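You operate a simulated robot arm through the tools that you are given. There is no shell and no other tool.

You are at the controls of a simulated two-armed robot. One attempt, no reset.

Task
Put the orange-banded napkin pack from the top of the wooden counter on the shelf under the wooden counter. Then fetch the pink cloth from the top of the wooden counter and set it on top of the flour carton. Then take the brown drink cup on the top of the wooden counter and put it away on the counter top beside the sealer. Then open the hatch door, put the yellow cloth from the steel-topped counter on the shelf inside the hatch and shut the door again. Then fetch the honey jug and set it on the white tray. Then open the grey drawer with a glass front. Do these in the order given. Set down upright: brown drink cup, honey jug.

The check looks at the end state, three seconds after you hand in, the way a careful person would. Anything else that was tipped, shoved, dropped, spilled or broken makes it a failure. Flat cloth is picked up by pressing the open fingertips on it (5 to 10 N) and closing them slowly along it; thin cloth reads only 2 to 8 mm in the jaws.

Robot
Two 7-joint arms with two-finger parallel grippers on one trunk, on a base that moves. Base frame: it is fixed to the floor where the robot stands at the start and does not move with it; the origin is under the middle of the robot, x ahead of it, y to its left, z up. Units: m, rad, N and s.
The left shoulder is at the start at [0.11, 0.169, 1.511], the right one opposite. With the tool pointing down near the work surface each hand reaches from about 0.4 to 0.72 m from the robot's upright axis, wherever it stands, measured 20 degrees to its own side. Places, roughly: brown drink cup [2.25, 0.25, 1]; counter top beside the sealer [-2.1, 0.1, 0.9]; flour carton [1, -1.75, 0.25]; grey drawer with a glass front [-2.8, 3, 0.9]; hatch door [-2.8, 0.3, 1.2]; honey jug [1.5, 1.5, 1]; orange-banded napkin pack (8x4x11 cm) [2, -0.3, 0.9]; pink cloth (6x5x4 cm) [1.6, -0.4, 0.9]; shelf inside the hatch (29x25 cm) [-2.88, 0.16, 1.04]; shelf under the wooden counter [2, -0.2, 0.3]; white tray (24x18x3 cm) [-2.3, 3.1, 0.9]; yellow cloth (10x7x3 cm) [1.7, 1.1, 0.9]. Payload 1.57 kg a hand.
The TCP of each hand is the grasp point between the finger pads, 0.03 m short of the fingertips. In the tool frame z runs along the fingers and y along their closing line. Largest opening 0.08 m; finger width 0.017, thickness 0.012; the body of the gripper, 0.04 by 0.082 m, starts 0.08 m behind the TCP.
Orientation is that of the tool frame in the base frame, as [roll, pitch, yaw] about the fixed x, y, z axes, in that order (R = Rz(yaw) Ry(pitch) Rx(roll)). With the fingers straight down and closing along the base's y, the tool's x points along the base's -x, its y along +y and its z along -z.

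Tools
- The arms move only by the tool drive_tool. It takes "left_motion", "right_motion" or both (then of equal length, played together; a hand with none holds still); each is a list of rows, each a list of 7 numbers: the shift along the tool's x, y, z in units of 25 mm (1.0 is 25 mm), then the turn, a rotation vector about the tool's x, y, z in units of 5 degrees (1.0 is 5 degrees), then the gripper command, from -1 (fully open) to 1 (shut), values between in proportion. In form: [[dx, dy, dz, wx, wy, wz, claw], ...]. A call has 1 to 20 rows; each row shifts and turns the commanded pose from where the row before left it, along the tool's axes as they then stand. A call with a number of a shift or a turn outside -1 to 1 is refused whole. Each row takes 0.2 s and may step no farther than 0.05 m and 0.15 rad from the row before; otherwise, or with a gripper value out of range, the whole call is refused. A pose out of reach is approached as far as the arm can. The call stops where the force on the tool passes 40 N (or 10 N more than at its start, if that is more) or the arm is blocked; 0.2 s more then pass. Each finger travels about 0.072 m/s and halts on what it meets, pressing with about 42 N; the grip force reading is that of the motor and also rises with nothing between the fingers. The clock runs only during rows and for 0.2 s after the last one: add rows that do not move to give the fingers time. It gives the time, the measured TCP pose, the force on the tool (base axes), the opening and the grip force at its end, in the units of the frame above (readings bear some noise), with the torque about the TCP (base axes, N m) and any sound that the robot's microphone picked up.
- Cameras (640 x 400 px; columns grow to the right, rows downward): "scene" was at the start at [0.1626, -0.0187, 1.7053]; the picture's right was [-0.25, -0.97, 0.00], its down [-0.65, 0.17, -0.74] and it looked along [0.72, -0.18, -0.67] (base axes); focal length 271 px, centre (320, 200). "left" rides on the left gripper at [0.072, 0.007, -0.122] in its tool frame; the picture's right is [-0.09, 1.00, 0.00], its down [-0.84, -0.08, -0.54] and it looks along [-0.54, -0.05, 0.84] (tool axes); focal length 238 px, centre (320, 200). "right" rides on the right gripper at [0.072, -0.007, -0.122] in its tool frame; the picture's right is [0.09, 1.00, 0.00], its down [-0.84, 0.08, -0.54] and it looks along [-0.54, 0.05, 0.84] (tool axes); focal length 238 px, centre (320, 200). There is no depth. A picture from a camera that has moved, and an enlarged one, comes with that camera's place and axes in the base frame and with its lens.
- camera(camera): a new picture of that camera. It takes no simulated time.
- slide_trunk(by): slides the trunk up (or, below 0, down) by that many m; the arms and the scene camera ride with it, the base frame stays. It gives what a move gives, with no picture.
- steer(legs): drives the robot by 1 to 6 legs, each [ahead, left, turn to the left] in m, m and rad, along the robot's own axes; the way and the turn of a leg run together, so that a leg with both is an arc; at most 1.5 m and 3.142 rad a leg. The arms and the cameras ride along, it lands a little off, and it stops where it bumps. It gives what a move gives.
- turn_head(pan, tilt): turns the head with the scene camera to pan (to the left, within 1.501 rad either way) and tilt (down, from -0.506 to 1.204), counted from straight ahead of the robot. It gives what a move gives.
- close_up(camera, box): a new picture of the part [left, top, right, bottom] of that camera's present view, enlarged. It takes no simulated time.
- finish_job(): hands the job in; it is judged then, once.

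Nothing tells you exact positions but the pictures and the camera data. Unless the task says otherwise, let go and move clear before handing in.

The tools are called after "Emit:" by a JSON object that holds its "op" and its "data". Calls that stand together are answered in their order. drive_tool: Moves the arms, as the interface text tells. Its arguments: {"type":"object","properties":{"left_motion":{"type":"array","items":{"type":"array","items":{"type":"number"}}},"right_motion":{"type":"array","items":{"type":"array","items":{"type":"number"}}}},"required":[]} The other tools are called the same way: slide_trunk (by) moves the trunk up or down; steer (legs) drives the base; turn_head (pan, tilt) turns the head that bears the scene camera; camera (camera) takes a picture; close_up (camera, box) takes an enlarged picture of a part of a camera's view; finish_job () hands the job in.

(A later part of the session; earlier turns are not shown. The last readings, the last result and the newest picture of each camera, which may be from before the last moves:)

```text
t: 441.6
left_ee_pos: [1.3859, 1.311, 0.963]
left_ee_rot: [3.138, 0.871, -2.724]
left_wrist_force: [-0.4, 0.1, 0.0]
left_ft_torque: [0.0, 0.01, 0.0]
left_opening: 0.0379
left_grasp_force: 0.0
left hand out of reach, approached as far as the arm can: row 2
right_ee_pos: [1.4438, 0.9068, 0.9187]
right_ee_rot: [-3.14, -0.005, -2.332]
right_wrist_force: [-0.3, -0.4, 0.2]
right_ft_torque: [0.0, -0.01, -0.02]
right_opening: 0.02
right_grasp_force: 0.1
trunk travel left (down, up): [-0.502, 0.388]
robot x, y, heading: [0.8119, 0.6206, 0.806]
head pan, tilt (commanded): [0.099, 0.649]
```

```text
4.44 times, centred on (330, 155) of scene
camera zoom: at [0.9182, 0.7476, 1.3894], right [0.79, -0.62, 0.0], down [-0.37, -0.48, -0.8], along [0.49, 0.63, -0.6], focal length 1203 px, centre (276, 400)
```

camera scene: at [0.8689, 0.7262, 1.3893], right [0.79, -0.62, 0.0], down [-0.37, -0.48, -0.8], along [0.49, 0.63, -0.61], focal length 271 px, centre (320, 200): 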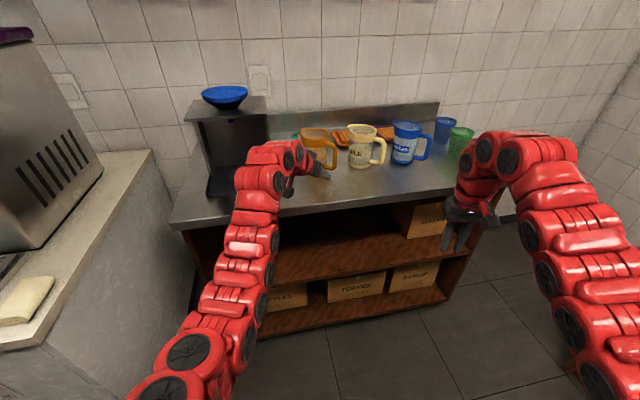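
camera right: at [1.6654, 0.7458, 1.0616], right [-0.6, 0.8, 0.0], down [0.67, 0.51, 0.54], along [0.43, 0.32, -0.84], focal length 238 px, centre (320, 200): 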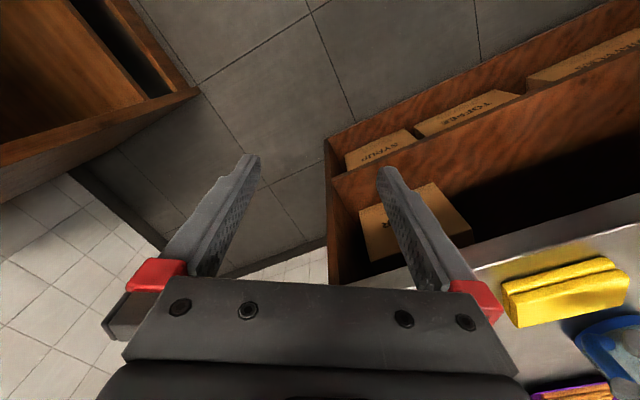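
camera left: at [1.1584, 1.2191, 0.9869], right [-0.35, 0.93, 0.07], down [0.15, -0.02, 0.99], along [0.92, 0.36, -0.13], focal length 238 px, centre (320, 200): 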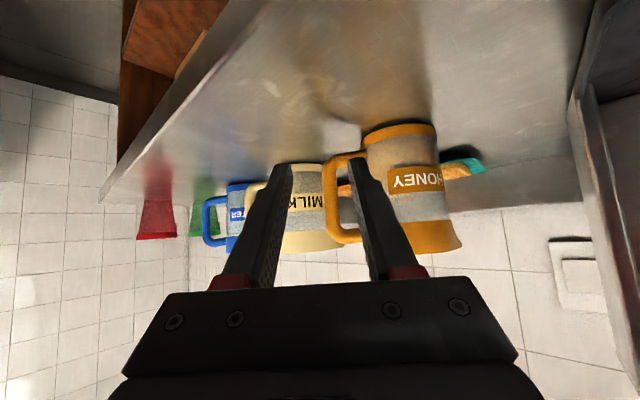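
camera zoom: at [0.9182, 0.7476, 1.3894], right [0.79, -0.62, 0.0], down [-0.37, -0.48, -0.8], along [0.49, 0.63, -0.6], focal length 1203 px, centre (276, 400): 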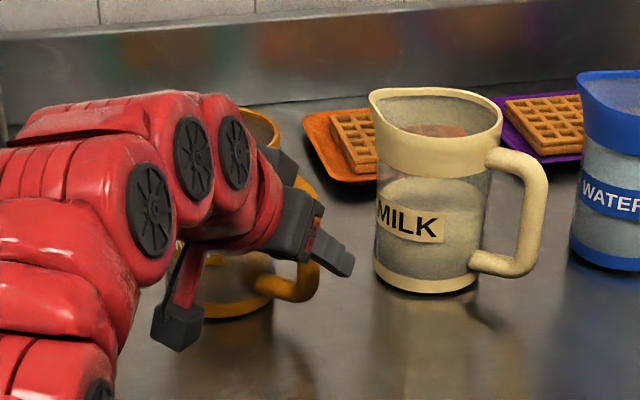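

Emit:
{"op": "steer", "data": {"legs": [[0.015, -0.005, 0]]}}

Emit:
{"op": "close_up", "data": {"camera": "left", "box": [230, 60, 490, 280]}}

Emit:
{"op": "close_up", "data": {"camera": "scene", "box": [270, 110, 390, 200]}}

```text
t: 442.4
left_ee_pos: [1.3985, 1.3192, 0.9639]
left_ee_rot: [3.139, 0.871, -2.721]
left_wrist_force: [0.2, 0.1, -0.1]
left_ft_torque: [0.01, 0.02, 0.01]
left_opening: 0.0381
left_grasp_force: 0.1
right_ee_pos: [1.4577, 0.9142, 0.9188]
right_ee_rot: [-3.141, -0.005, -2.332]
right_wrist_force: [0.3, -0.5, 0.3]
right_ft_torque: [0.02, 0.03, -0.01]
right_opening: 0.0202
right_grasp_force: 0.2
trunk travel left (down, up): [-0.502, 0.388]
robot x, y, heading: [0.8203, 0.6266, 0.807]
head pan, tilt (commanded): [0.099, 0.649]
```

```text
1.82 times, centred on (360, 170) of left
camera zoom: at [1.2668, 1.2684, 0.9868], right [-0.35, 0.93, 0.07], down [0.15, -0.02, 0.99], along [0.92, 0.36, -0.13], focal length 433 px, centre (247, 254)
```

zoom: 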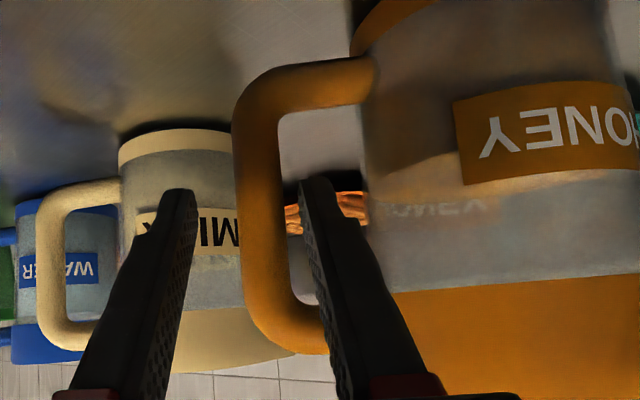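

```text
4.44 times, centred on (330, 155) of scene
camera zoom: at [0.9318, 0.7548, 1.3895], right [0.79, -0.62, 0.0], down [-0.37, -0.48, -0.8], along [0.49, 0.63, -0.6], focal length 1203 px, centre (276, 400)
```

zoom: 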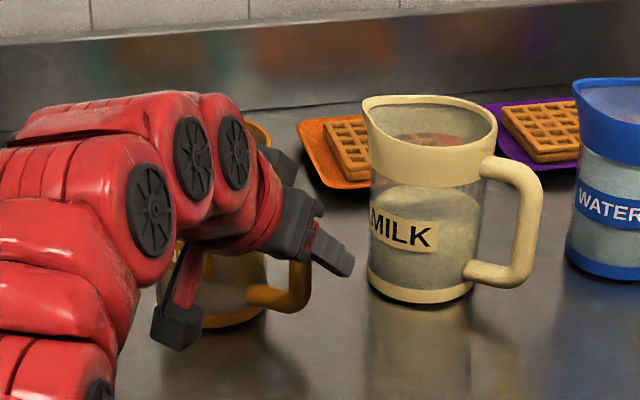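

The fingers now flank the handle bar with one inside the loop. Closing gently.

Emit:
{"op": "drive_tool", "data": {"left_motion": [[0, 0, 0, 0, 0, 0, 0.25], [0, 0, 0, 0, 0, 0, 0.4], [0, 0, 0, 0, 0, 0, 0.5], [0, 0, 0, 0, 0, 0, 0.6], [0, 0, 0, 0, 0, 0, 0.7], [0, 0, 0, 0, 0, 0, 0.8], [0, 0, 0, 0, 0, 0, 0.8]]}}

Emit:
{"op": "close_up", "data": {"camera": "left", "box": [230, 60, 490, 280]}}

```text
t: 444.0
left_ee_pos: [1.3994, 1.3191, 0.9633]
left_ee_rot: [3.138, 0.871, -2.722]
left_wrist_force: [2.7, 0.2, 1.8]
left_ft_torque: [-0.19, -0.06, -0.08]
left_opening: 0.018
left_grasp_force: 33.1
right_ee_pos: [1.458, 0.9148, 0.9192]
right_ee_rot: [-3.14, -0.004, -2.331]
right_wrist_force: [0.1, 0.5, 0.2]
right_ft_torque: [0.01, -0.04, 0.0]
right_opening: 0.0202
right_grasp_force: 0.1
trunk travel left (down, up): [-0.502, 0.388]
robot x, y, heading: [0.8236, 0.6238, 0.809]
head pan, tilt (commanded): [0.099, 0.649]
```

```text
1.82 times, centred on (360, 170) of left
camera zoom: at [1.2677, 1.2679, 0.9867], right [-0.35, 0.93, 0.07], down [0.15, -0.02, 0.99], along [0.92, 0.36, -0.13], focal length 433 px, centre (247, 254)
```

zoom: 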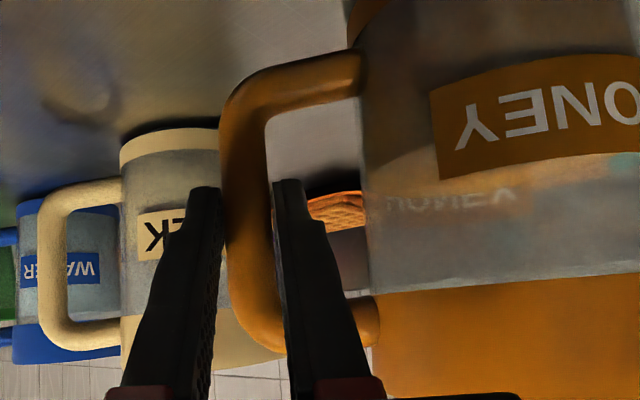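

Emit:
{"op": "drive_tool", "data": {"left_motion": [[0, 0, 0, 0, 0, 0, 1], [0, 0, 0, 0, 0, 0, 1]]}}

Emit:
{"op": "slide_trunk", "data": {"by": 0.02}}

Emit:
{"op": "close_up", "data": {"camera": "left", "box": [230, 40, 530, 280]}}

Emit:
{"op": "close_up", "data": {"camera": "scene", "box": [270, 110, 390, 200]}}

```text
t: 444.6
left_ee_pos: [1.3995, 1.3174, 0.963]
left_ee_rot: [3.139, 0.871, -2.722]
left_wrist_force: [4.2, -0.3, 2.5]
left_ft_torque: [-0.24, -0.12, -0.18]
left_opening: 0.0181
left_grasp_force: 32.6
right_ee_pos: [1.4592, 0.9131, 0.919]
right_ee_rot: [-3.14, -0.004, -2.332]
right_wrist_force: [0.3, -0.3, -0.6]
right_ft_torque: [0.01, -0.02, -0.03]
right_opening: 0.0202
right_grasp_force: 0.0
trunk travel left (down, up): [-0.502, 0.388]
robot x, y, heading: [0.8225, 0.6261, 0.806]
head pan, tilt (commanded): [0.099, 0.649]
```

```text
t: 445.3
left_ee_pos: [1.3989, 1.3203, 0.9808]
left_ee_rot: [3.14, 0.866, -2.719]
left_wrist_force: [0.1, -0.1, -9.8]
left_ft_torque: [-0.66, -0.18, 0.0]
left_opening: 0.0179
left_grasp_force: 32.4
right_ee_pos: [1.4593, 0.915, 0.9377]
right_ee_rot: [-3.14, -0.004, -2.331]
right_wrist_force: [0.2, 1.0, 0.0]
right_ft_torque: [0.0, -0.02, -0.01]
right_opening: 0.0201
right_grasp_force: 0.1
trunk travel left (down, up): [-0.522, 0.368]
robot x, y, heading: [0.8203, 0.6265, 0.807]
head pan, tilt (commanded): [0.099, 0.649]
```

```text
1.67 times, centred on (380, 160) of left
camera zoom: at [1.2675, 1.2695, 1.0044], right [-0.35, 0.93, 0.07], down [0.15, -0.02, 0.99], along [0.92, 0.36, -0.13], focal length 397 px, centre (220, 267)
```

zoom: 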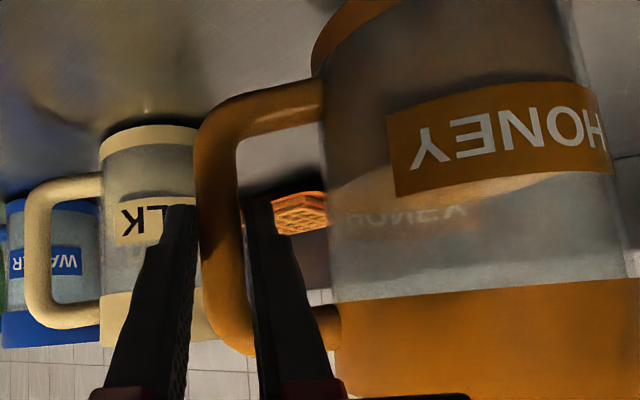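

```text
4.44 times, centred on (330, 155) of scene
camera zoom: at [0.9333, 0.7565, 1.4091], right [0.79, -0.62, 0.0], down [-0.37, -0.48, -0.8], along [0.49, 0.63, -0.61], focal length 1203 px, centre (276, 400)
```

zoom: 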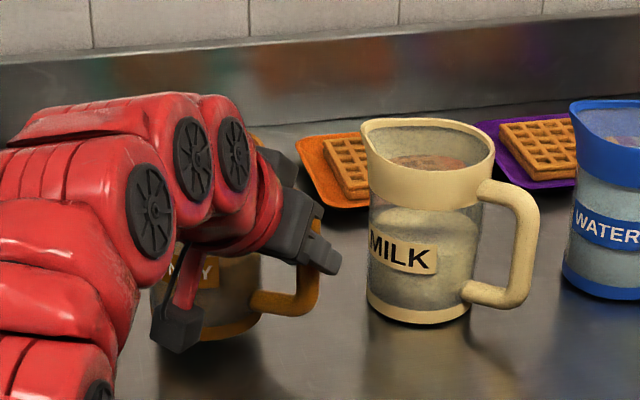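

The jug lifts (about 1 kg) and stays nearly level. I raise it further and watch for slipping.

Emit:
{"op": "slide_trunk", "data": {"by": 0.06}}

Emit:
{"op": "camera", "data": {"camera": "left"}}

Emit:
{"op": "camera", "data": {"camera": "scene"}}

```text
t: 446.3
left_ee_pos: [1.3984, 1.3191, 1.0408]
left_ee_rot: [3.138, 0.866, -2.722]
left_wrist_force: [0.0, -0.4, -10.1]
left_ft_torque: [-0.69, -0.23, 0.03]
left_opening: 0.0181
left_grasp_force: 32.3
right_ee_pos: [1.4599, 0.9161, 0.9985]
right_ee_rot: [-3.14, -0.004, -2.332]
right_wrist_force: [-0.5, -0.2, -1.3]
right_ft_torque: [-0.02, -0.02, 0.0]
right_opening: 0.02
right_grasp_force: 0.1
trunk travel left (down, up): [-0.582, 0.308]
robot x, y, heading: [0.8242, 0.63, 0.805]
head pan, tilt (commanded): [0.099, 0.649]
```

```text
taken
camera left: at [1.2679, 1.2697, 1.0648], right [-0.35, 0.93, 0.07], down [0.15, -0.02, 0.99], along [0.92, 0.36, -0.13], focal length 238 px, centre (320, 200)
```

left: 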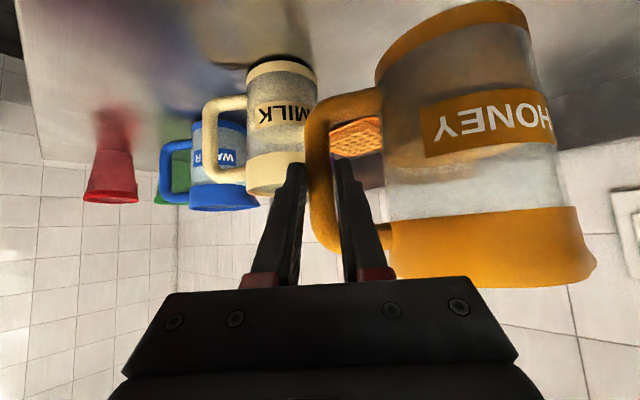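

```text
taken
camera scene: at [0.9334, 0.7567, 1.4691], right [0.79, -0.62, 0.0], down [-0.37, -0.48, -0.8], along [0.49, 0.63, -0.61], focal length 271 px, centre (320, 200)
```

scene: 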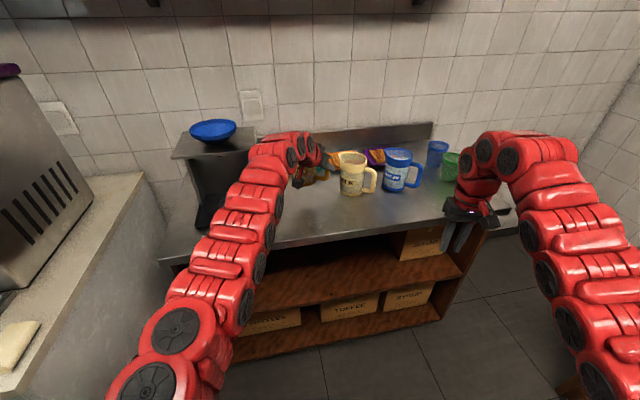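

The jug hangs level. I raise it a little more and back straight out from between the milk jug and the machine.

Emit:
{"op": "slide_trunk", "data": {"by": 0.07}}

Emit:
{"op": "steer", "data": {"legs": [[-0.286, -0.09, 0]]}}

Emit:
{"op": "camera", "data": {"camera": "left"}}

Emit:
{"op": "camera", "data": {"camera": "scene"}}

```text
t: 447.3
left_ee_pos: [1.3997, 1.3202, 1.1103]
left_ee_rot: [3.139, 0.868, -2.72]
left_wrist_force: [0.4, 0.1, -10.2]
left_ft_torque: [-0.71, -0.22, 0.02]
left_opening: 0.0178
left_grasp_force: 32.6
right_ee_pos: [1.459, 0.9165, 1.0677]
right_ee_rot: [-3.14, -0.006, -2.332]
right_wrist_force: [0.0, -0.2, -0.8]
right_ft_torque: [0.04, 0.0, 0.0]
right_opening: 0.0199
right_grasp_force: 0.0
trunk travel left (down, up): [-0.652, 0.238]
robot x, y, heading: [0.8161, 0.6288, 0.801]
head pan, tilt (commanded): [0.099, 0.649]
```

```text
t: 449.4
left_ee_pos: [1.267, 1.0517, 1.1117]
left_ee_rot: [3.141, 0.869, -2.722]
left_wrist_force: [-0.3, -0.7, -9.7]
left_ft_torque: [-0.72, -0.2, -0.02]
left_opening: 0.0179
left_grasp_force: 32.6
right_ee_pos: [1.3259, 0.6465, 1.0684]
right_ee_rot: [-3.14, -0.006, -2.333]
right_wrist_force: [0.6, 0.3, -0.4]
right_ft_torque: [-0.01, 0.0, -0.03]
right_opening: 0.0203
right_grasp_force: 0.1
trunk travel left (down, up): [-0.652, 0.238]
robot x, y, heading: [0.6917, 0.3583, 0.805]
head pan, tilt (commanded): [0.099, 0.649]
```

```text
taken
camera left: at [1.1351, 1.0007, 1.1351], right [-0.35, 0.93, 0.07], down [0.15, -0.02, 0.99], along [0.92, 0.36, -0.13], focal length 238 px, centre (320, 200)
```

left: 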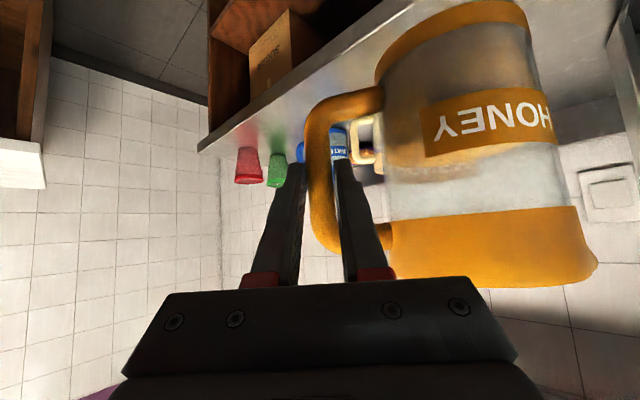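

```text
taken
camera scene: at [0.8002, 0.4879, 1.5391], right [0.79, -0.62, 0.0], down [-0.37, -0.48, -0.8], along [0.49, 0.63, -0.61], focal length 271 px, centre (320, 200)
```

scene: 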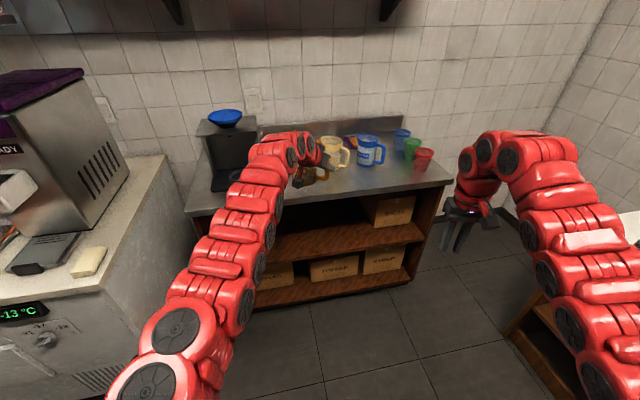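

Emit:
{"op": "steer", "data": {"legs": [[-0.477, -0.15, 0], [0, 0, 1.875]]}}

Emit:
{"op": "steer", "data": {"legs": [[1.4, 0, 0], [1.2, 0, 0]]}}

Emit:
{"op": "camera", "data": {"camera": "left"}}

Emit:
{"op": "turn_head", "data": {"pan": -0.4, "tilt": 0.45}}

Emit:
{"op": "camera", "data": {"camera": "scene"}}

```text
t: 456.8
left_ee_pos: [-0.358, 0.2838, 1.1111]
left_ee_rot: [3.139, 0.868, -0.887]
left_wrist_force: [0.1, 0.0, -10.0]
left_ft_torque: [0.36, -0.65, -0.01]
left_opening: 0.0179
left_grasp_force: 32.8
right_ee_pos: [0.0182, 0.4462, 1.0678]
right_ee_rot: [-3.138, -0.006, -0.497]
right_wrist_force: [0.2, 0.5, 0.1]
right_ft_torque: [0.02, -0.03, -0.03]
right_opening: 0.0201
right_grasp_force: 0.0
trunk travel left (down, up): [-0.652, 0.238]
robot x, y, heading: [0.4648, -0.0911, 2.641]
head pan, tilt (commanded): [0.099, 0.649]
```

```text
t: 469.4
left_ee_pos: [-2.6844, 1.4433, 1.1117]
left_ee_rot: [3.14, 0.869, -0.842]
left_wrist_force: [-0.1, -0.8, -8.8]
left_ft_torque: [0.41, -0.6, -0.02]
left_opening: 0.0179
left_grasp_force: 32.4
right_ee_pos: [-2.3162, 1.623, 1.0676]
right_ee_rot: [-3.139, -0.006, -0.455]
right_wrist_force: [0.6, 0.4, -0.4]
right_ft_torque: [0.0, 0.02, -0.03]
right_opening: 0.02
right_grasp_force: 0.0
trunk travel left (down, up): [-0.652, 0.238]
robot x, y, heading: [-1.8506, 1.1034, 2.681]
head pan, tilt (commanded): [0.099, 0.649]
```

```text
taken
camera left: at [-2.5985, 1.3356, 1.135], right [-0.78, -0.62, 0.07], down [-0.03, 0.15, 0.99], along [-0.62, 0.77, -0.13], focal length 238 px, centre (320, 200)
```

left: 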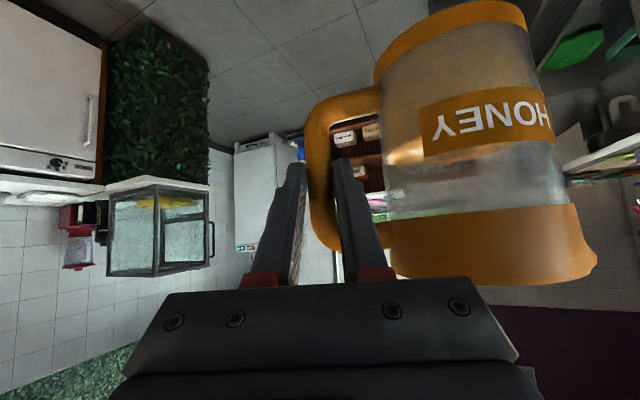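

```text
t: 470.4
left_ee_pos: [-2.6849, 1.444, 1.112]
left_ee_rot: [3.141, 0.868, -0.844]
left_wrist_force: [0.4, 0.1, -9.4]
left_ft_torque: [0.42, -0.61, 0.02]
left_opening: 0.0178
left_grasp_force: 32.5
right_ee_pos: [-2.3165, 1.6225, 1.0682]
right_ee_rot: [-3.138, -0.006, -0.455]
right_wrist_force: [0.7, -0.1, 0.0]
right_ft_torque: [-0.02, -0.02, -0.04]
right_opening: 0.0198
right_grasp_force: 0.0
trunk travel left (down, up): [-0.652, 0.238]
robot x, y, heading: [-1.8495, 1.1013, 2.682]
head pan, tilt (commanded): [-0.4, 0.45]
```

```text
taken
camera scene: at [-1.982, 1.2098, 1.557], right [0.76, 0.65, 0.0], down [0.29, -0.33, -0.9], along [-0.59, 0.68, -0.44], focal length 271 px, centre (320, 200)
```

scene: 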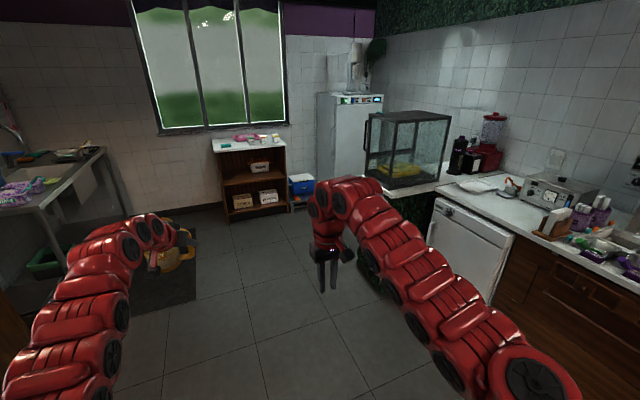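

The jug rides well. I tuck the right hand out to the side again so it clears the counter, and drive on toward the tray.

Emit:
{"op": "drive_tool", "data": {"right_motion": [[0.8, -0.96, 0, 0, 0, 0, 0.5], [0.8, -0.96, 0, 0, 0, 0, 0.5], [0.8, -0.96, 0, 0, 0, 0, 0.5], [0.8, -0.96, 0, 0, 0, 0, 0.5], [0.8, -0.96, 0, 0, 0, 0, 0.5], [0.8, -0.96, 0, 0, 0, 0, 0.5], [0.8, -0.96, 0, 0, 0, 0, 0.5], [0.8, -0.96, 0, 0, 0, 0, 0.5], [0.8, -0.96, 0, 0, 0, 0, 0.5], [0.8, -0.96, 0, 0, 0, 0, 0.5], [0.8, -0.96, 0, 0, 0, 0, 0.5], [0.8, -0.96, 0, 0, 0, 0, 0.5], [0.8, -0.96, 0, 0, 0, 0, 0.5]]}}

Emit:
{"op": "steer", "data": {"legs": [[1.05, -0.02, 0], [0, 0, -1.571]]}}

Emit:
{"op": "turn_head", "data": {"pan": 0.0, "tilt": 0.55}}

Emit:
{"op": "camera", "data": {"camera": "scene"}}

Emit:
{"op": "camera", "data": {"camera": "left"}}

```text
t: 473.2
left_ee_pos: [-2.6843, 1.445, 1.1125]
left_ee_rot: [3.139, 0.867, -0.845]
left_wrist_force: [0.1, 0.1, -9.8]
left_ft_torque: [0.38, -0.62, 0.02]
left_opening: 0.018
left_grasp_force: 32.9
right_ee_pos: [-2.0064, 1.8175, 1.0736]
right_ee_rot: [-3.141, -0.003, -0.453]
right_wrist_force: [-0.2, 0.2, 0.6]
right_ft_torque: [0.0, -0.01, 0.01]
right_opening: 0.0199
right_grasp_force: 0.1
right hand out of reach, approached as far as the arm can: row 3, 4, 5, 6, 7, 8, 9
trunk travel left (down, up): [-0.652, 0.238]
robot x, y, heading: [-1.8503, 1.1034, 2.681]
head pan, tilt (commanded): [-0.4, 0.45]
```

```text
t: 482.5
left_ee_pos: [-2.4409, 2.4201, 1.1116]
left_ee_rot: [3.14, 0.868, -2.421]
left_wrist_force: [-0.1, 0.4, -9.9]
left_ft_torque: [-0.6, -0.42, -0.01]
left_opening: 0.0179
left_grasp_force: 32.6
right_ee_pos: [-2.0734, 1.7418, 1.0726]
right_ee_rot: [-3.141, -0.005, -2.033]
right_wrist_force: [0.6, -0.9, 0.4]
right_ft_torque: [0.0, -0.01, 0.01]
right_opening: 0.02
right_grasp_force: 0.1
trunk travel left (down, up): [-0.652, 0.238]
robot x, y, heading: [-2.7886, 1.5855, 1.105]
head pan, tilt (commanded): [-0.4, 0.45]
```

```text
t: 483.3
left_ee_pos: [-2.4416, 2.4212, 1.1105]
left_ee_rot: [3.14, 0.866, -2.422]
left_wrist_force: [1.3, 0.2, -10.3]
left_ft_torque: [-0.61, -0.38, -0.01]
left_opening: 0.0181
left_grasp_force: 32.6
right_ee_pos: [-2.0729, 1.7413, 1.0739]
right_ee_rot: [-3.138, -0.004, -2.031]
right_wrist_force: [0.5, 0.1, 0.4]
right_ft_torque: [0.01, 0.02, -0.02]
right_opening: 0.02
right_grasp_force: 0.1
trunk travel left (down, up): [-0.652, 0.238]
robot x, y, heading: [-2.7869, 1.5858, 1.104]
head pan, tilt (commanded): [0.0, 0.55]
```

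```text
taken
camera scene: at [-2.7093, 1.7431, 1.548], right [0.89, -0.45, 0.0], down [-0.24, -0.47, -0.85], along [0.38, 0.76, -0.52], focal length 271 px, centre (320, 200)
```

scene: 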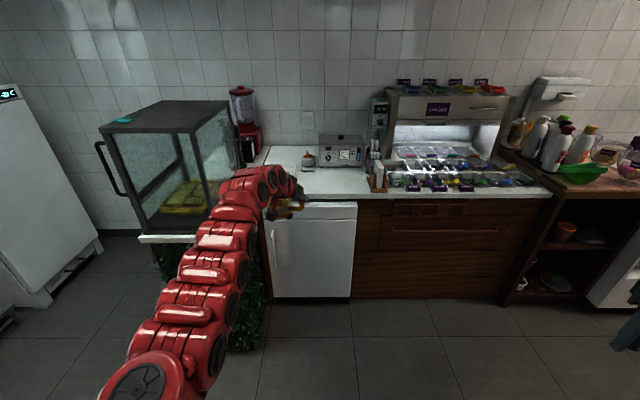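

```text
taken
camera left: at [-2.5512, 2.3335, 1.1347], right [-0.61, 0.79, 0.07], down [0.15, 0.03, 0.99], along [0.78, 0.62, -0.13], focal length 238 px, centre (320, 200)
```

left: 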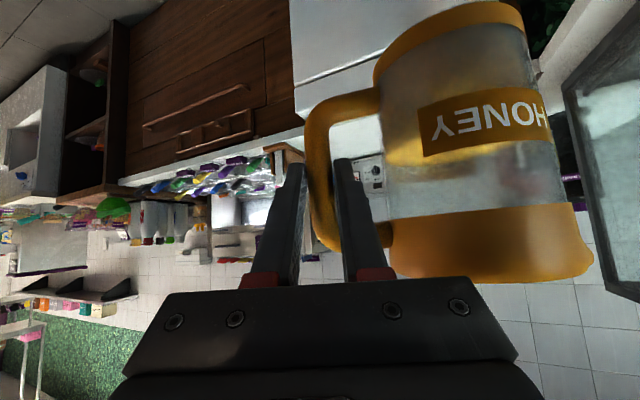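

Emit:
{"op": "close_up", "data": {"camera": "scene", "box": [230, 120, 390, 230]}}

Emit:
{"op": "close_up", "data": {"camera": "scene", "box": [80, 80, 260, 260]}}

```text
3.64 times, centred on (310, 175) of scene
camera zoom: at [-2.7093, 1.7431, 1.548], right [0.89, -0.45, 0.0], down [-0.24, -0.47, -0.85], along [0.38, 0.76, -0.52], focal length 984 px, centre (356, 291)
```

zoom: 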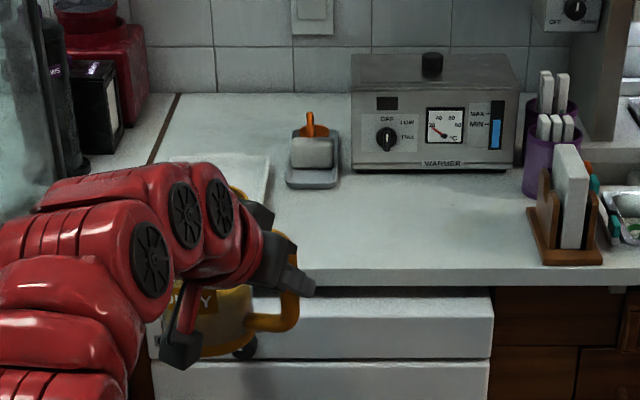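

```text
2.22 times, centred on (170, 170) of scene
camera zoom: at [-2.7093, 1.7431, 1.548], right [0.89, -0.45, 0.0], down [-0.24, -0.47, -0.85], along [0.38, 0.76, -0.52], focal length 601 px, centre (653, 267)
```

zoom: 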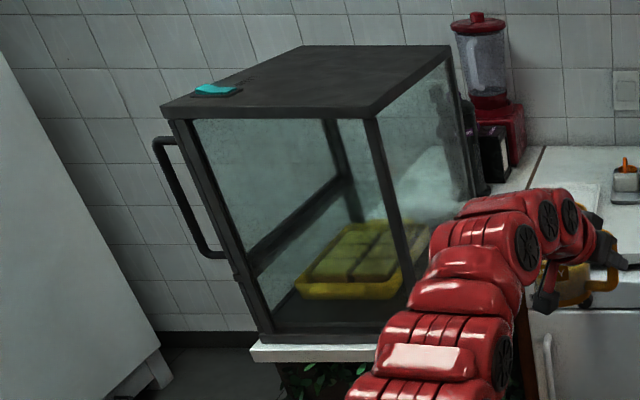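

Emit:
{"op": "steer", "data": {"legs": [[0.38, 0.08, 0]]}}

Emit:
{"op": "turn_head", "data": {"pan": -0.05, "tilt": 0.75}}

Emit:
{"op": "camera", "data": {"camera": "scene"}}

Emit:
{"op": "camera", "data": {"camera": "left"}}

```text
t: 485.8
left_ee_pos: [-2.3433, 2.7934, 1.1111]
left_ee_rot: [3.141, 0.867, -2.422]
left_wrist_force: [-1.6, -0.2, -9.8]
left_ft_torque: [-0.63, -0.4, -0.03]
left_opening: 0.0178
left_grasp_force: 32.8
right_ee_pos: [-1.9755, 2.1133, 1.073]
right_ee_rot: [-3.138, -0.006, -2.036]
right_wrist_force: [0.6, -0.4, -0.4]
right_ft_torque: [-0.01, 0.02, 0.0]
right_opening: 0.0202
right_grasp_force: 0.1
trunk travel left (down, up): [-0.652, 0.238]
robot x, y, heading: [-2.6886, 1.9592, 1.102]
head pan, tilt (commanded): [0.0, 0.55]
```

```text
t: 486.5
left_ee_pos: [-2.3428, 2.7923, 1.1103]
left_ee_rot: [3.141, 0.867, -2.421]
left_wrist_force: [-0.3, -0.3, -9.4]
left_ft_torque: [-0.62, -0.38, -0.02]
left_opening: 0.0178
left_grasp_force: 32.5
right_ee_pos: [-1.9761, 2.1146, 1.0724]
right_ee_rot: [-3.138, -0.005, -2.034]
right_wrist_force: [-1.0, 0.4, 0.6]
right_ft_torque: [0.02, 0.02, -0.02]
right_opening: 0.0201
right_grasp_force: 0.0
trunk travel left (down, up): [-0.652, 0.238]
robot x, y, heading: [-2.6903, 1.9565, 1.104]
head pan, tilt (commanded): [-0.051, 0.75]
```

```text
taken
camera scene: at [-2.6113, 2.1078, 1.5306], right [0.87, -0.49, 0.0], down [-0.34, -0.59, -0.73], along [0.36, 0.64, -0.68], focal length 271 px, centre (320, 200)
```

scene: 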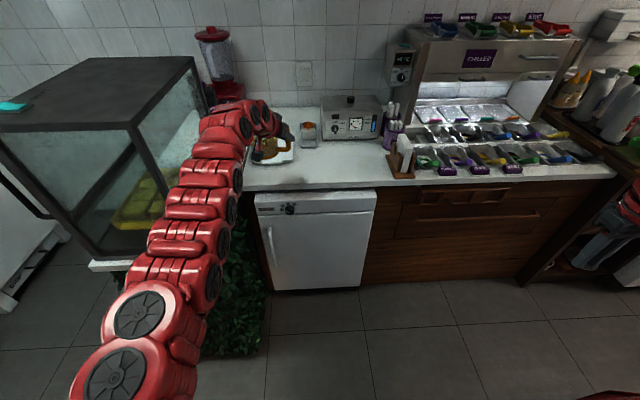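

```text
taken
camera left: at [-2.4535, 2.706, 1.1342], right [-0.61, 0.79, 0.07], down [0.15, 0.03, 0.99], along [0.78, 0.62, -0.13], focal length 238 px, centre (320, 200)
```

left: 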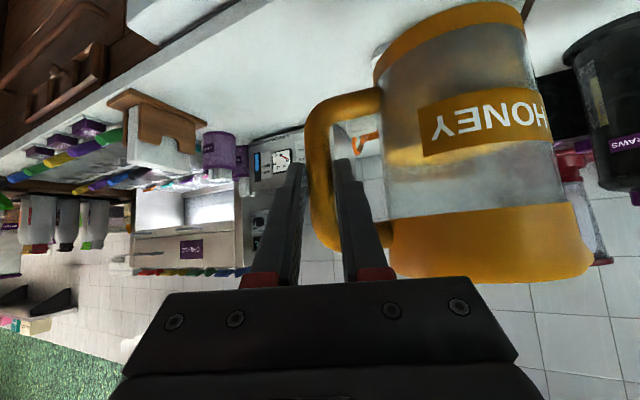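

Emit:
{"op": "steer", "data": {"legs": [[0.12, 0.0, 0]]}}

Emit:
{"op": "steer", "data": {"legs": [[0.1, 0.0, 0]]}}

Emit:
{"op": "camera", "data": {"camera": "scene"}}

Emit:
{"op": "close_up", "data": {"camera": "scene", "box": [180, 80, 360, 240]}}

Emit:
{"op": "camera", "data": {"camera": "left"}}

```text
t: 487.7
left_ee_pos: [-2.29, 2.9001, 1.1119]
left_ee_rot: [3.141, 0.866, -2.419]
left_wrist_force: [0.3, -1.1, -10.2]
left_ft_torque: [-0.64, -0.41, -0.03]
left_opening: 0.0177
left_grasp_force: 32.5
right_ee_pos: [-1.9226, 2.2219, 1.0742]
right_ee_rot: [-3.139, -0.003, -2.031]
right_wrist_force: [-0.1, 0.7, 0.2]
right_ft_torque: [0.01, 0.0, -0.02]
right_opening: 0.02
right_grasp_force: 0.1
trunk travel left (down, up): [-0.652, 0.238]
robot x, y, heading: [-2.637, 2.0663, 1.11]
head pan, tilt (commanded): [-0.051, 0.75]
```

```text
t: 488.9
left_ee_pos: [-2.2467, 2.9918, 1.1106]
left_ee_rot: [3.141, 0.865, -2.417]
left_wrist_force: [-0.7, -0.2, -9.8]
left_ft_torque: [-0.62, -0.39, 0.05]
left_opening: 0.018
left_grasp_force: 32.8
right_ee_pos: [-1.8774, 2.3131, 1.0733]
right_ee_rot: [3.142, -0.005, -2.029]
right_wrist_force: [-0.4, -0.5, 0.1]
right_ft_torque: [-0.01, -0.01, 0.02]
right_opening: 0.0201
right_grasp_force: 0.0
trunk travel left (down, up): [-0.652, 0.238]
robot x, y, heading: [-2.593, 2.1588, 1.113]
head pan, tilt (commanded): [-0.051, 0.75]
```

```text
taken
camera scene: at [-2.5131, 2.3046, 1.5306], right [0.87, -0.49, 0.0], down [-0.34, -0.6, -0.73], along [0.36, 0.64, -0.68], focal length 271 px, centre (320, 200)
```

scene: 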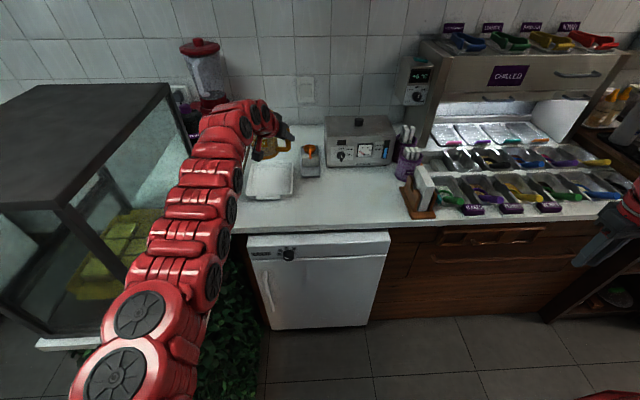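

```text
2.50 times, centred on (270, 160) of scene
camera zoom: at [-2.5131, 2.3046, 1.5306], right [0.87, -0.49, 0.0], down [-0.34, -0.6, -0.73], along [0.36, 0.64, -0.68], focal length 676 px, centre (445, 300)
```

zoom: 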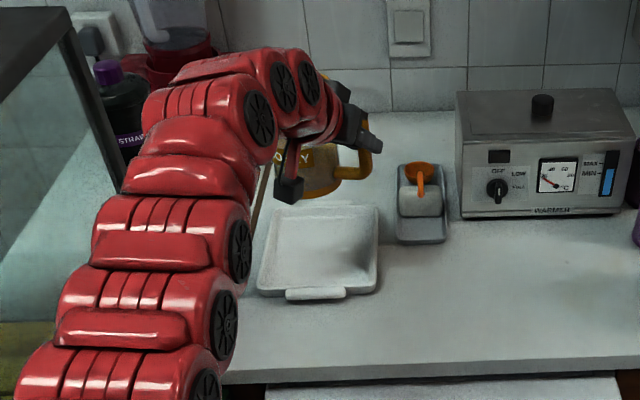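

```text
taken
camera left: at [-2.3574, 2.9035, 1.1343], right [-0.62, 0.79, 0.07], down [0.15, 0.03, 0.99], along [0.77, 0.62, -0.13], focal length 238 px, centre (320, 200)
```

left: 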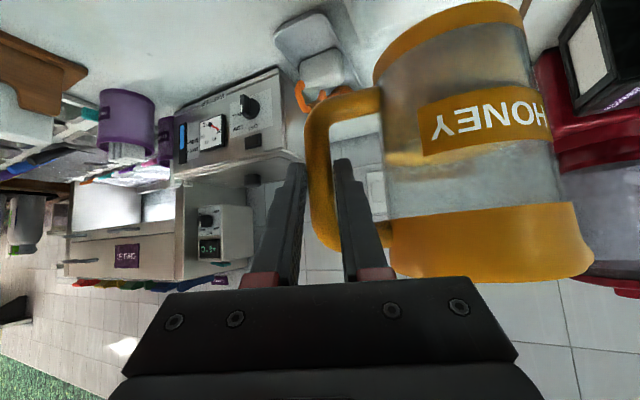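

The tray spans u≈-3.485…-3.334, v≈1.633…1.838. I move 3 cm further so the jug is centred over it, then lower.

Emit:
{"op": "steer", "data": {"legs": [[0.03, 0.0, 0]]}}

Emit:
{"op": "slide_trunk", "data": {"by": -0.1}}

Emit:
{"op": "camera", "data": {"camera": "left"}}

Emit:
{"op": "close_up", "data": {"camera": "scene", "box": [180, 80, 360, 240]}}

```text
t: 489.7
left_ee_pos: [-2.2355, 3.0143, 1.1125]
left_ee_rot: [3.14, 0.866, -2.418]
left_wrist_force: [-0.3, 0.6, -10.1]
left_ft_torque: [-0.59, -0.4, 0.02]
left_opening: 0.0179
left_grasp_force: 32.8
right_ee_pos: [-1.8657, 2.3352, 1.0743]
right_ee_rot: [-3.137, -0.001, -2.029]
right_wrist_force: [-1.1, -0.7, -0.3]
right_ft_torque: [0.05, -0.03, -0.01]
right_opening: 0.02
right_grasp_force: 0.2
trunk travel left (down, up): [-0.652, 0.238]
robot x, y, heading: [-2.5711, 2.1848, 1.106]
head pan, tilt (commanded): [-0.051, 0.75]
```

```text
t: 491.1
left_ee_pos: [-2.2345, 3.0176, 1.0108]
left_ee_rot: [-3.14, 0.865, -2.416]
left_wrist_force: [0.0, -0.6, -9.6]
left_ft_torque: [-0.57, -0.36, 0.02]
left_opening: 0.0179
left_grasp_force: 31.9
right_ee_pos: [-1.8642, 2.3384, 0.9739]
right_ee_rot: [-3.137, -0.003, -2.03]
right_wrist_force: [-1.3, 0.0, 0.2]
right_ft_torque: [-0.01, 0.01, -0.05]
right_opening: 0.0203
right_grasp_force: 0.0
trunk travel left (down, up): [-0.552, 0.338]
robot x, y, heading: [-2.5767, 2.1795, 1.113]
head pan, tilt (commanded): [-0.051, 0.75]
```

```text
taken
camera left: at [-2.3446, 2.9293, 1.0345], right [-0.62, 0.79, 0.07], down [0.15, 0.03, 0.99], along [0.77, 0.62, -0.14], focal length 238 px, centre (320, 200)
```

left: 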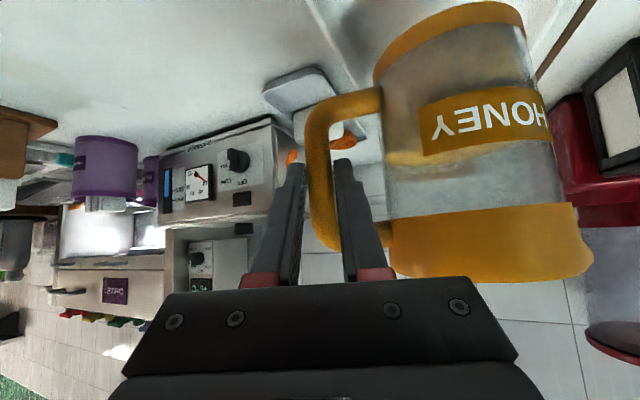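

```text
2.50 times, centred on (270, 160) of scene
camera zoom: at [-2.5004, 2.3305, 1.4307], right [0.87, -0.49, 0.0], down [-0.33, -0.6, -0.73], along [0.36, 0.64, -0.68], focal length 676 px, centre (445, 300)
```

zoom: 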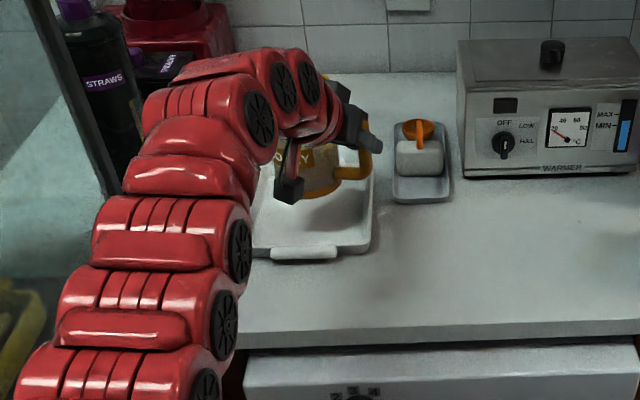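

Emit:
{"op": "steer", "data": {"legs": [[0.012, 0.01, 0]]}}

Emit:
{"op": "slide_trunk", "data": {"by": -0.022}}

Emit:
{"op": "camera", "data": {"camera": "left"}}

Emit:
{"op": "close_up", "data": {"camera": "scene", "box": [220, 100, 340, 200]}}

```text
t: 491.8
left_ee_pos: [-2.2364, 3.0312, 1.0114]
left_ee_rot: [3.141, 0.864, -2.419]
left_wrist_force: [0.1, -0.1, -10.3]
left_ft_torque: [-0.64, -0.39, 0.01]
left_opening: 0.018
left_grasp_force: 32.3
right_ee_pos: [-1.8666, 2.3525, 0.9736]
right_ee_rot: [-3.139, -0.004, -2.032]
right_wrist_force: [0.0, -0.2, 0.9]
right_ft_torque: [0.0, 0.0, 0.02]
right_opening: 0.0204
right_grasp_force: 0.1
trunk travel left (down, up): [-0.552, 0.338]
robot x, y, heading: [-2.5834, 2.196, 1.107]
head pan, tilt (commanded): [-0.051, 0.75]
```

```text
t: 492.5
left_ee_pos: [-2.237, 3.0316, 0.9873]
left_ee_rot: [-3.141, 0.863, -2.417]
left_wrist_force: [0.2, 0.2, -9.9]
left_ft_torque: [-0.59, -0.38, 0.0]
left_opening: 0.0177
left_grasp_force: 32.1
right_ee_pos: [-1.8669, 2.3532, 0.9513]
right_ee_rot: [-3.139, -0.004, -2.032]
right_wrist_force: [-0.6, 0.1, -0.6]
right_ft_torque: [0.03, 0.0, 0.0]
right_opening: 0.0201
right_grasp_force: 0.1
trunk travel left (down, up): [-0.53, 0.36]
robot x, y, heading: [-2.5815, 2.1979, 1.11]
head pan, tilt (commanded): [-0.051, 0.75]
```

```text
taken
camera left: at [-2.3475, 2.944, 1.0118], right [-0.61, 0.79, 0.07], down [0.15, 0.03, 0.99], along [0.77, 0.62, -0.14], focal length 238 px, centre (320, 200)
```

left: 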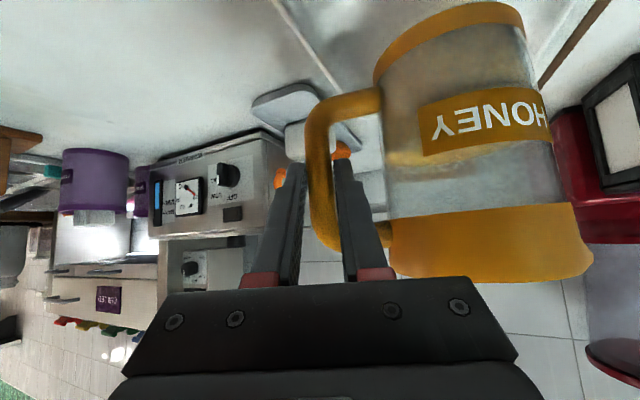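

```text
4.00 times, centred on (280, 150) of scene
camera zoom: at [-2.504, 2.3457, 1.4086], right [0.87, -0.49, 0.0], down [-0.34, -0.6, -0.73], along [0.36, 0.64, -0.68], focal length 1082 px, centre (480, 400)
```

zoom: 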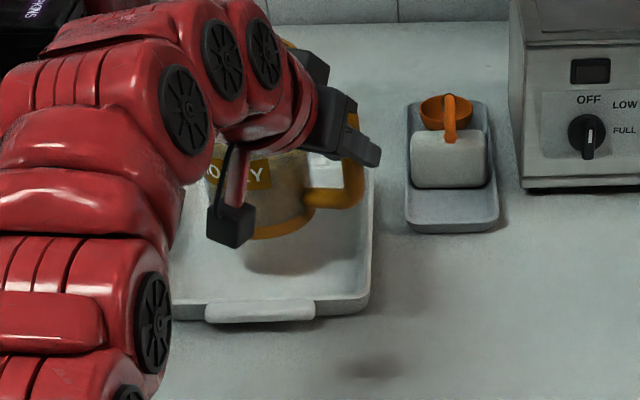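

Emit:
{"op": "drive_tool", "data": {"left_motion": [[0.122, 0, 0.103, 0, 0, 0, 1], [0, 0, 0, 0, 0, 0, 1]]}}

Emit:
{"op": "drive_tool", "data": {"left_motion": [[0.122, 0, 0.103, 0, 0, 0, 1], [0, 0, 0, 0, 0, 0, 1]]}}

Emit:
{"op": "drive_tool", "data": {"left_motion": [[0.092, 0, 0.077, 0, 0, 0, 1], [0, 0, 0, 0, 0, 0, 1]]}}

```text
t: 493.1
left_ee_pos: [-2.2373, 3.0307, 0.9836]
left_ee_rot: [-3.141, 0.863, -2.419]
left_wrist_force: [-0.3, -0.7, -10.3]
left_ft_torque: [-0.64, -0.42, -0.02]
left_opening: 0.0178
left_grasp_force: 32.8
right_ee_pos: [-1.8672, 2.3532, 0.9523]
right_ee_rot: [-3.138, -0.004, -2.03]
right_wrist_force: [0.6, 0.6, -0.3]
right_ft_torque: [0.01, 0.02, -0.02]
right_opening: 0.0199
right_grasp_force: 0.1
trunk travel left (down, up): [-0.53, 0.36]
robot x, y, heading: [-2.5825, 2.1978, 1.107]
head pan, tilt (commanded): [-0.051, 0.75]
```

```text
t: 493.7
left_ee_pos: [-2.2368, 3.0304, 0.9795]
left_ee_rot: [-3.139, 0.863, -2.417]
left_wrist_force: [0.0, -0.1, -9.2]
left_ft_torque: [-0.61, -0.37, 0.03]
left_opening: 0.0178
left_grasp_force: 32.5
right_ee_pos: [-1.8678, 2.354, 0.9515]
right_ee_rot: [-3.14, -0.007, -2.031]
right_wrist_force: [0.2, -0.6, 0.6]
right_ft_torque: [0.0, -0.01, -0.03]
right_opening: 0.0201
right_grasp_force: 0.0
trunk travel left (down, up): [-0.53, 0.36]
robot x, y, heading: [-2.5833, 2.2012, 1.11]
head pan, tilt (commanded): [-0.051, 0.75]
```

```text
t: 494.3
left_ee_pos: [-2.2366, 3.0312, 0.9754]
left_ee_rot: [-3.139, 0.863, -2.417]
left_wrist_force: [0.0, -0.9, -9.7]
left_ft_torque: [-0.61, -0.39, -0.04]
left_opening: 0.0178
left_grasp_force: 32.7
right_ee_pos: [-1.8675, 2.3537, 0.9512]
right_ee_rot: [-3.141, -0.007, -2.033]
right_wrist_force: [-0.2, 0.1, -0.7]
right_ft_torque: [0.05, -0.02, 0.0]
right_opening: 0.0201
right_grasp_force: 0.1
trunk travel left (down, up): [-0.53, 0.36]
robot x, y, heading: [-2.5848, 2.1983, 1.107]
head pan, tilt (commanded): [-0.051, 0.75]
```

Emit:
{"op": "drive_tool", "data": {"left_motion": [[0.092, 0, 0.077, 0, 0, 0, 1], [0, 0, 0, 0, 0, 0, 1]]}}

Emit:
{"op": "drive_tool", "data": {"left_motion": [[0.092, 0, 0.077, 0, 0, 0, 1], [0, 0, 0, 0, 0, 0, 1]]}}

Emit:
{"op": "drive_tool", "data": {"left_motion": [[0.092, 0, 0.077, 0, 0, 0, 1], [0, 0, 0, 0, 0, 0, 1]]}}

Emit:
{"op": "close_up", "data": {"camera": "scene", "box": [220, 100, 340, 200]}}

```text
t: 494.9
left_ee_pos: [-2.2362, 3.0309, 0.9738]
left_ee_rot: [-3.14, 0.864, -2.419]
left_wrist_force: [-0.3, -0.8, -9.3]
left_ft_torque: [-0.61, -0.4, 0.03]
left_opening: 0.018
left_grasp_force: 32.7
right_ee_pos: [-1.8672, 2.3536, 0.9514]
right_ee_rot: [-3.138, -0.006, -2.03]
right_wrist_force: [0.3, 0.0, -0.3]
right_ft_torque: [0.01, -0.03, 0.0]
right_opening: 0.0202
right_grasp_force: 0.0
trunk travel left (down, up): [-0.53, 0.36]
robot x, y, heading: [-2.5818, 2.1962, 1.109]
head pan, tilt (commanded): [-0.051, 0.75]
```

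```text
t: 495.5
left_ee_pos: [-2.2357, 3.0305, 0.9706]
left_ee_rot: [-3.139, 0.864, -2.418]
left_wrist_force: [0.8, 0.6, -9.7]
left_ft_torque: [-0.6, -0.41, -0.02]
left_opening: 0.0179
left_grasp_force: 33.5
right_ee_pos: [-1.8668, 2.353, 0.9515]
right_ee_rot: [-3.139, -0.005, -2.031]
right_wrist_force: [-0.5, 0.2, -0.5]
right_ft_torque: [0.01, -0.05, 0.01]
right_opening: 0.0202
right_grasp_force: 0.0
trunk travel left (down, up): [-0.53, 0.36]
robot x, y, heading: [-2.5783, 2.1985, 1.109]
head pan, tilt (commanded): [-0.051, 0.75]
```

```text
t: 496.1
left_ee_pos: [-2.2381, 3.0315, 0.9691]
left_ee_rot: [-3.141, 0.863, -2.419]
left_wrist_force: [0.6, -0.5, -9.7]
left_ft_torque: [-0.62, -0.4, 0.0]
left_opening: 0.018
left_grasp_force: 32.4
right_ee_pos: [-1.8661, 2.3545, 0.9515]
right_ee_rot: [-3.14, -0.006, -2.031]
right_wrist_force: [0.4, 0.0, -0.5]
right_ft_torque: [0.01, -0.01, -0.01]
right_opening: 0.02
right_grasp_force: 0.1
trunk travel left (down, up): [-0.53, 0.36]
robot x, y, heading: [-2.5832, 2.1998, 1.109]
head pan, tilt (commanded): [-0.051, 0.75]
```

```text
4.00 times, centred on (280, 150) of scene
camera zoom: at [-2.5036, 2.3456, 1.4086], right [0.87, -0.49, 0.0], down [-0.34, -0.6, -0.73], along [0.36, 0.64, -0.68], focal length 1082 px, centre (480, 400)
```

zoom: 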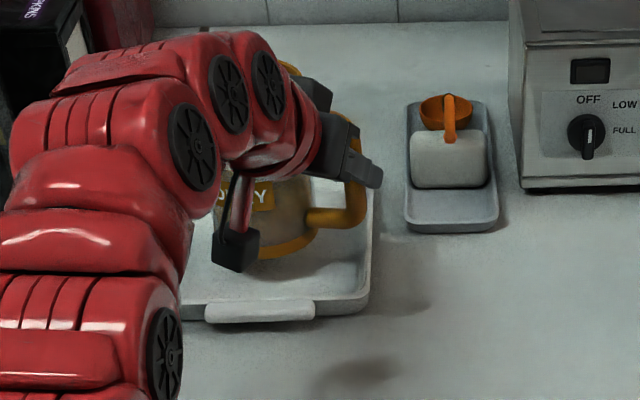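

Emit:
{"op": "drive_tool", "data": {"left_motion": [[0.122, 0, 0.103, 0, 0, 0, 1], [0, 0, 0, 0, 0, 0, 1]]}}

Emit:
{"op": "drive_tool", "data": {"left_motion": [[0.122, 0, 0.103, 0, 0, 0, 1], [0, 0, 0, 0, 0, 0, 1]]}}

Emit:
{"op": "drive_tool", "data": {"left_motion": [[0.092, 0, 0.077, 0, 0, 0, 1], [0, 0, 0, 0, 0, 0, 1]]}}

```text
t: 496.7
left_ee_pos: [-2.2365, 3.0315, 0.9641]
left_ee_rot: [-3.139, 0.864, -2.418]
left_wrist_force: [0.0, -0.8, -9.8]
left_ft_torque: [-0.67, -0.42, 0.01]
left_opening: 0.0181
left_grasp_force: 33.1
right_ee_pos: [-1.8675, 2.3532, 0.9521]
right_ee_rot: [-3.138, -0.006, -2.03]
right_wrist_force: [0.4, -0.3, -0.6]
right_ft_torque: [-0.04, 0.0, -0.01]
right_opening: 0.0198
right_grasp_force: 0.1
trunk travel left (down, up): [-0.53, 0.36]
robot x, y, heading: [-2.5841, 2.1978, 1.102]
head pan, tilt (commanded): [-0.051, 0.75]
```

```text
t: 497.3
left_ee_pos: [-2.2363, 3.0304, 0.9593]
left_ee_rot: [-3.139, 0.865, -2.417]
left_wrist_force: [-0.3, -0.4, -9.0]
left_ft_torque: [-0.6, -0.38, -0.04]
left_opening: 0.0181
left_grasp_force: 32.7
right_ee_pos: [-1.8668, 2.3528, 0.9519]
right_ee_rot: [-3.139, -0.005, -2.031]
right_wrist_force: [0.2, 0.5, -0.4]
right_ft_torque: [0.0, 0.01, 0.01]
right_opening: 0.0199
right_grasp_force: 0.0
trunk travel left (down, up): [-0.53, 0.36]
robot x, y, heading: [-2.5823, 2.1963, 1.113]
head pan, tilt (commanded): [-0.051, 0.75]
```

```text
t: 497.9
left_ee_pos: [-2.2369, 3.0319, 0.9578]
left_ee_rot: [-3.14, 0.863, -2.418]
left_wrist_force: [0.4, 0.3, -9.8]
left_ft_torque: [-0.63, -0.39, 0.0]
left_opening: 0.0179
left_grasp_force: 32.5
right_ee_pos: [-1.8678, 2.3547, 0.95]
right_ee_rot: [-3.138, -0.004, -2.03]
right_wrist_force: [0.1, -0.3, 0.3]
right_ft_torque: [0.01, 0.0, -0.01]
right_opening: 0.02
right_grasp_force: 0.1
trunk travel left (down, up): [-0.53, 0.36]
robot x, y, heading: [-2.5831, 2.1974, 1.107]
head pan, tilt (commanded): [-0.051, 0.75]
```

Emit:
{"op": "drive_tool", "data": {"left_motion": [[0.092, 0, 0.077, 0, 0, 0, 1], [0, 0, 0, 0, 0, 0, 1]]}}

Emit:
{"op": "drive_tool", "data": {"left_motion": [[0.092, 0, 0.077, 0, 0, 0, 1], [0, 0, 0, 0, 0, 0, 1]]}}

Emit:
{"op": "close_up", "data": {"camera": "scene", "box": [220, 100, 340, 200]}}

```text
t: 498.5
left_ee_pos: [-2.234, 3.0324, 0.9528]
left_ee_rot: [-3.141, 0.862, -2.417]
left_wrist_force: [-0.6, 0.2, -9.7]
left_ft_torque: [-0.66, -0.37, 0.0]
left_opening: 0.0182
left_grasp_force: 33.0
right_ee_pos: [-1.8669, 2.3529, 0.9509]
right_ee_rot: [-3.14, -0.005, -2.031]
right_wrist_force: [0.4, -0.2, 0.5]
right_ft_torque: [-0.01, 0.01, -0.02]
right_opening: 0.02
right_grasp_force: 0.0
trunk travel left (down, up): [-0.53, 0.36]
robot x, y, heading: [-2.5839, 2.2006, 1.111]
head pan, tilt (commanded): [-0.051, 0.75]
```

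```text
t: 499.1
left_ee_pos: [-2.2365, 3.0302, 0.9506]
left_ee_rot: [-3.139, 0.862, -2.418]
left_wrist_force: [0.1, -0.2, -10.0]
left_ft_torque: [-0.59, -0.4, 0.0]
left_opening: 0.0182
left_grasp_force: 32.4
right_ee_pos: [-1.8677, 2.3536, 0.9499]
right_ee_rot: [-3.138, -0.007, -2.03]
right_wrist_force: [0.2, 0.0, 0.4]
right_ft_torque: [0.01, 0.01, -0.01]
right_opening: 0.0201
right_grasp_force: 0.1
trunk travel left (down, up): [-0.53, 0.36]
robot x, y, heading: [-2.582, 2.1984, 1.107]
head pan, tilt (commanded): [-0.051, 0.75]
```

```text
4.00 times, centred on (280, 150) of scene
camera zoom: at [-2.5036, 2.3455, 1.4086], right [0.87, -0.49, 0.0], down [-0.34, -0.6, -0.73], along [0.36, 0.64, -0.68], focal length 1082 px, centre (480, 400)
```

zoom: 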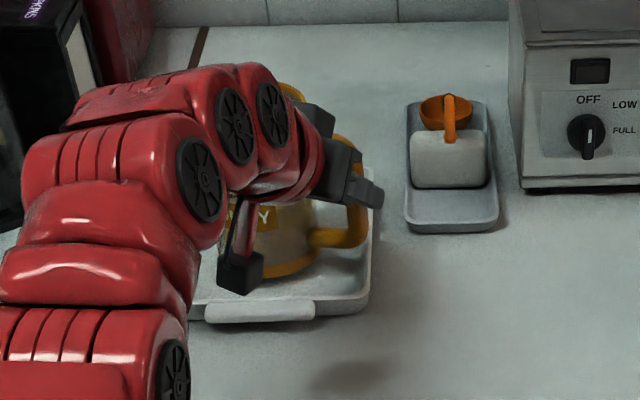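

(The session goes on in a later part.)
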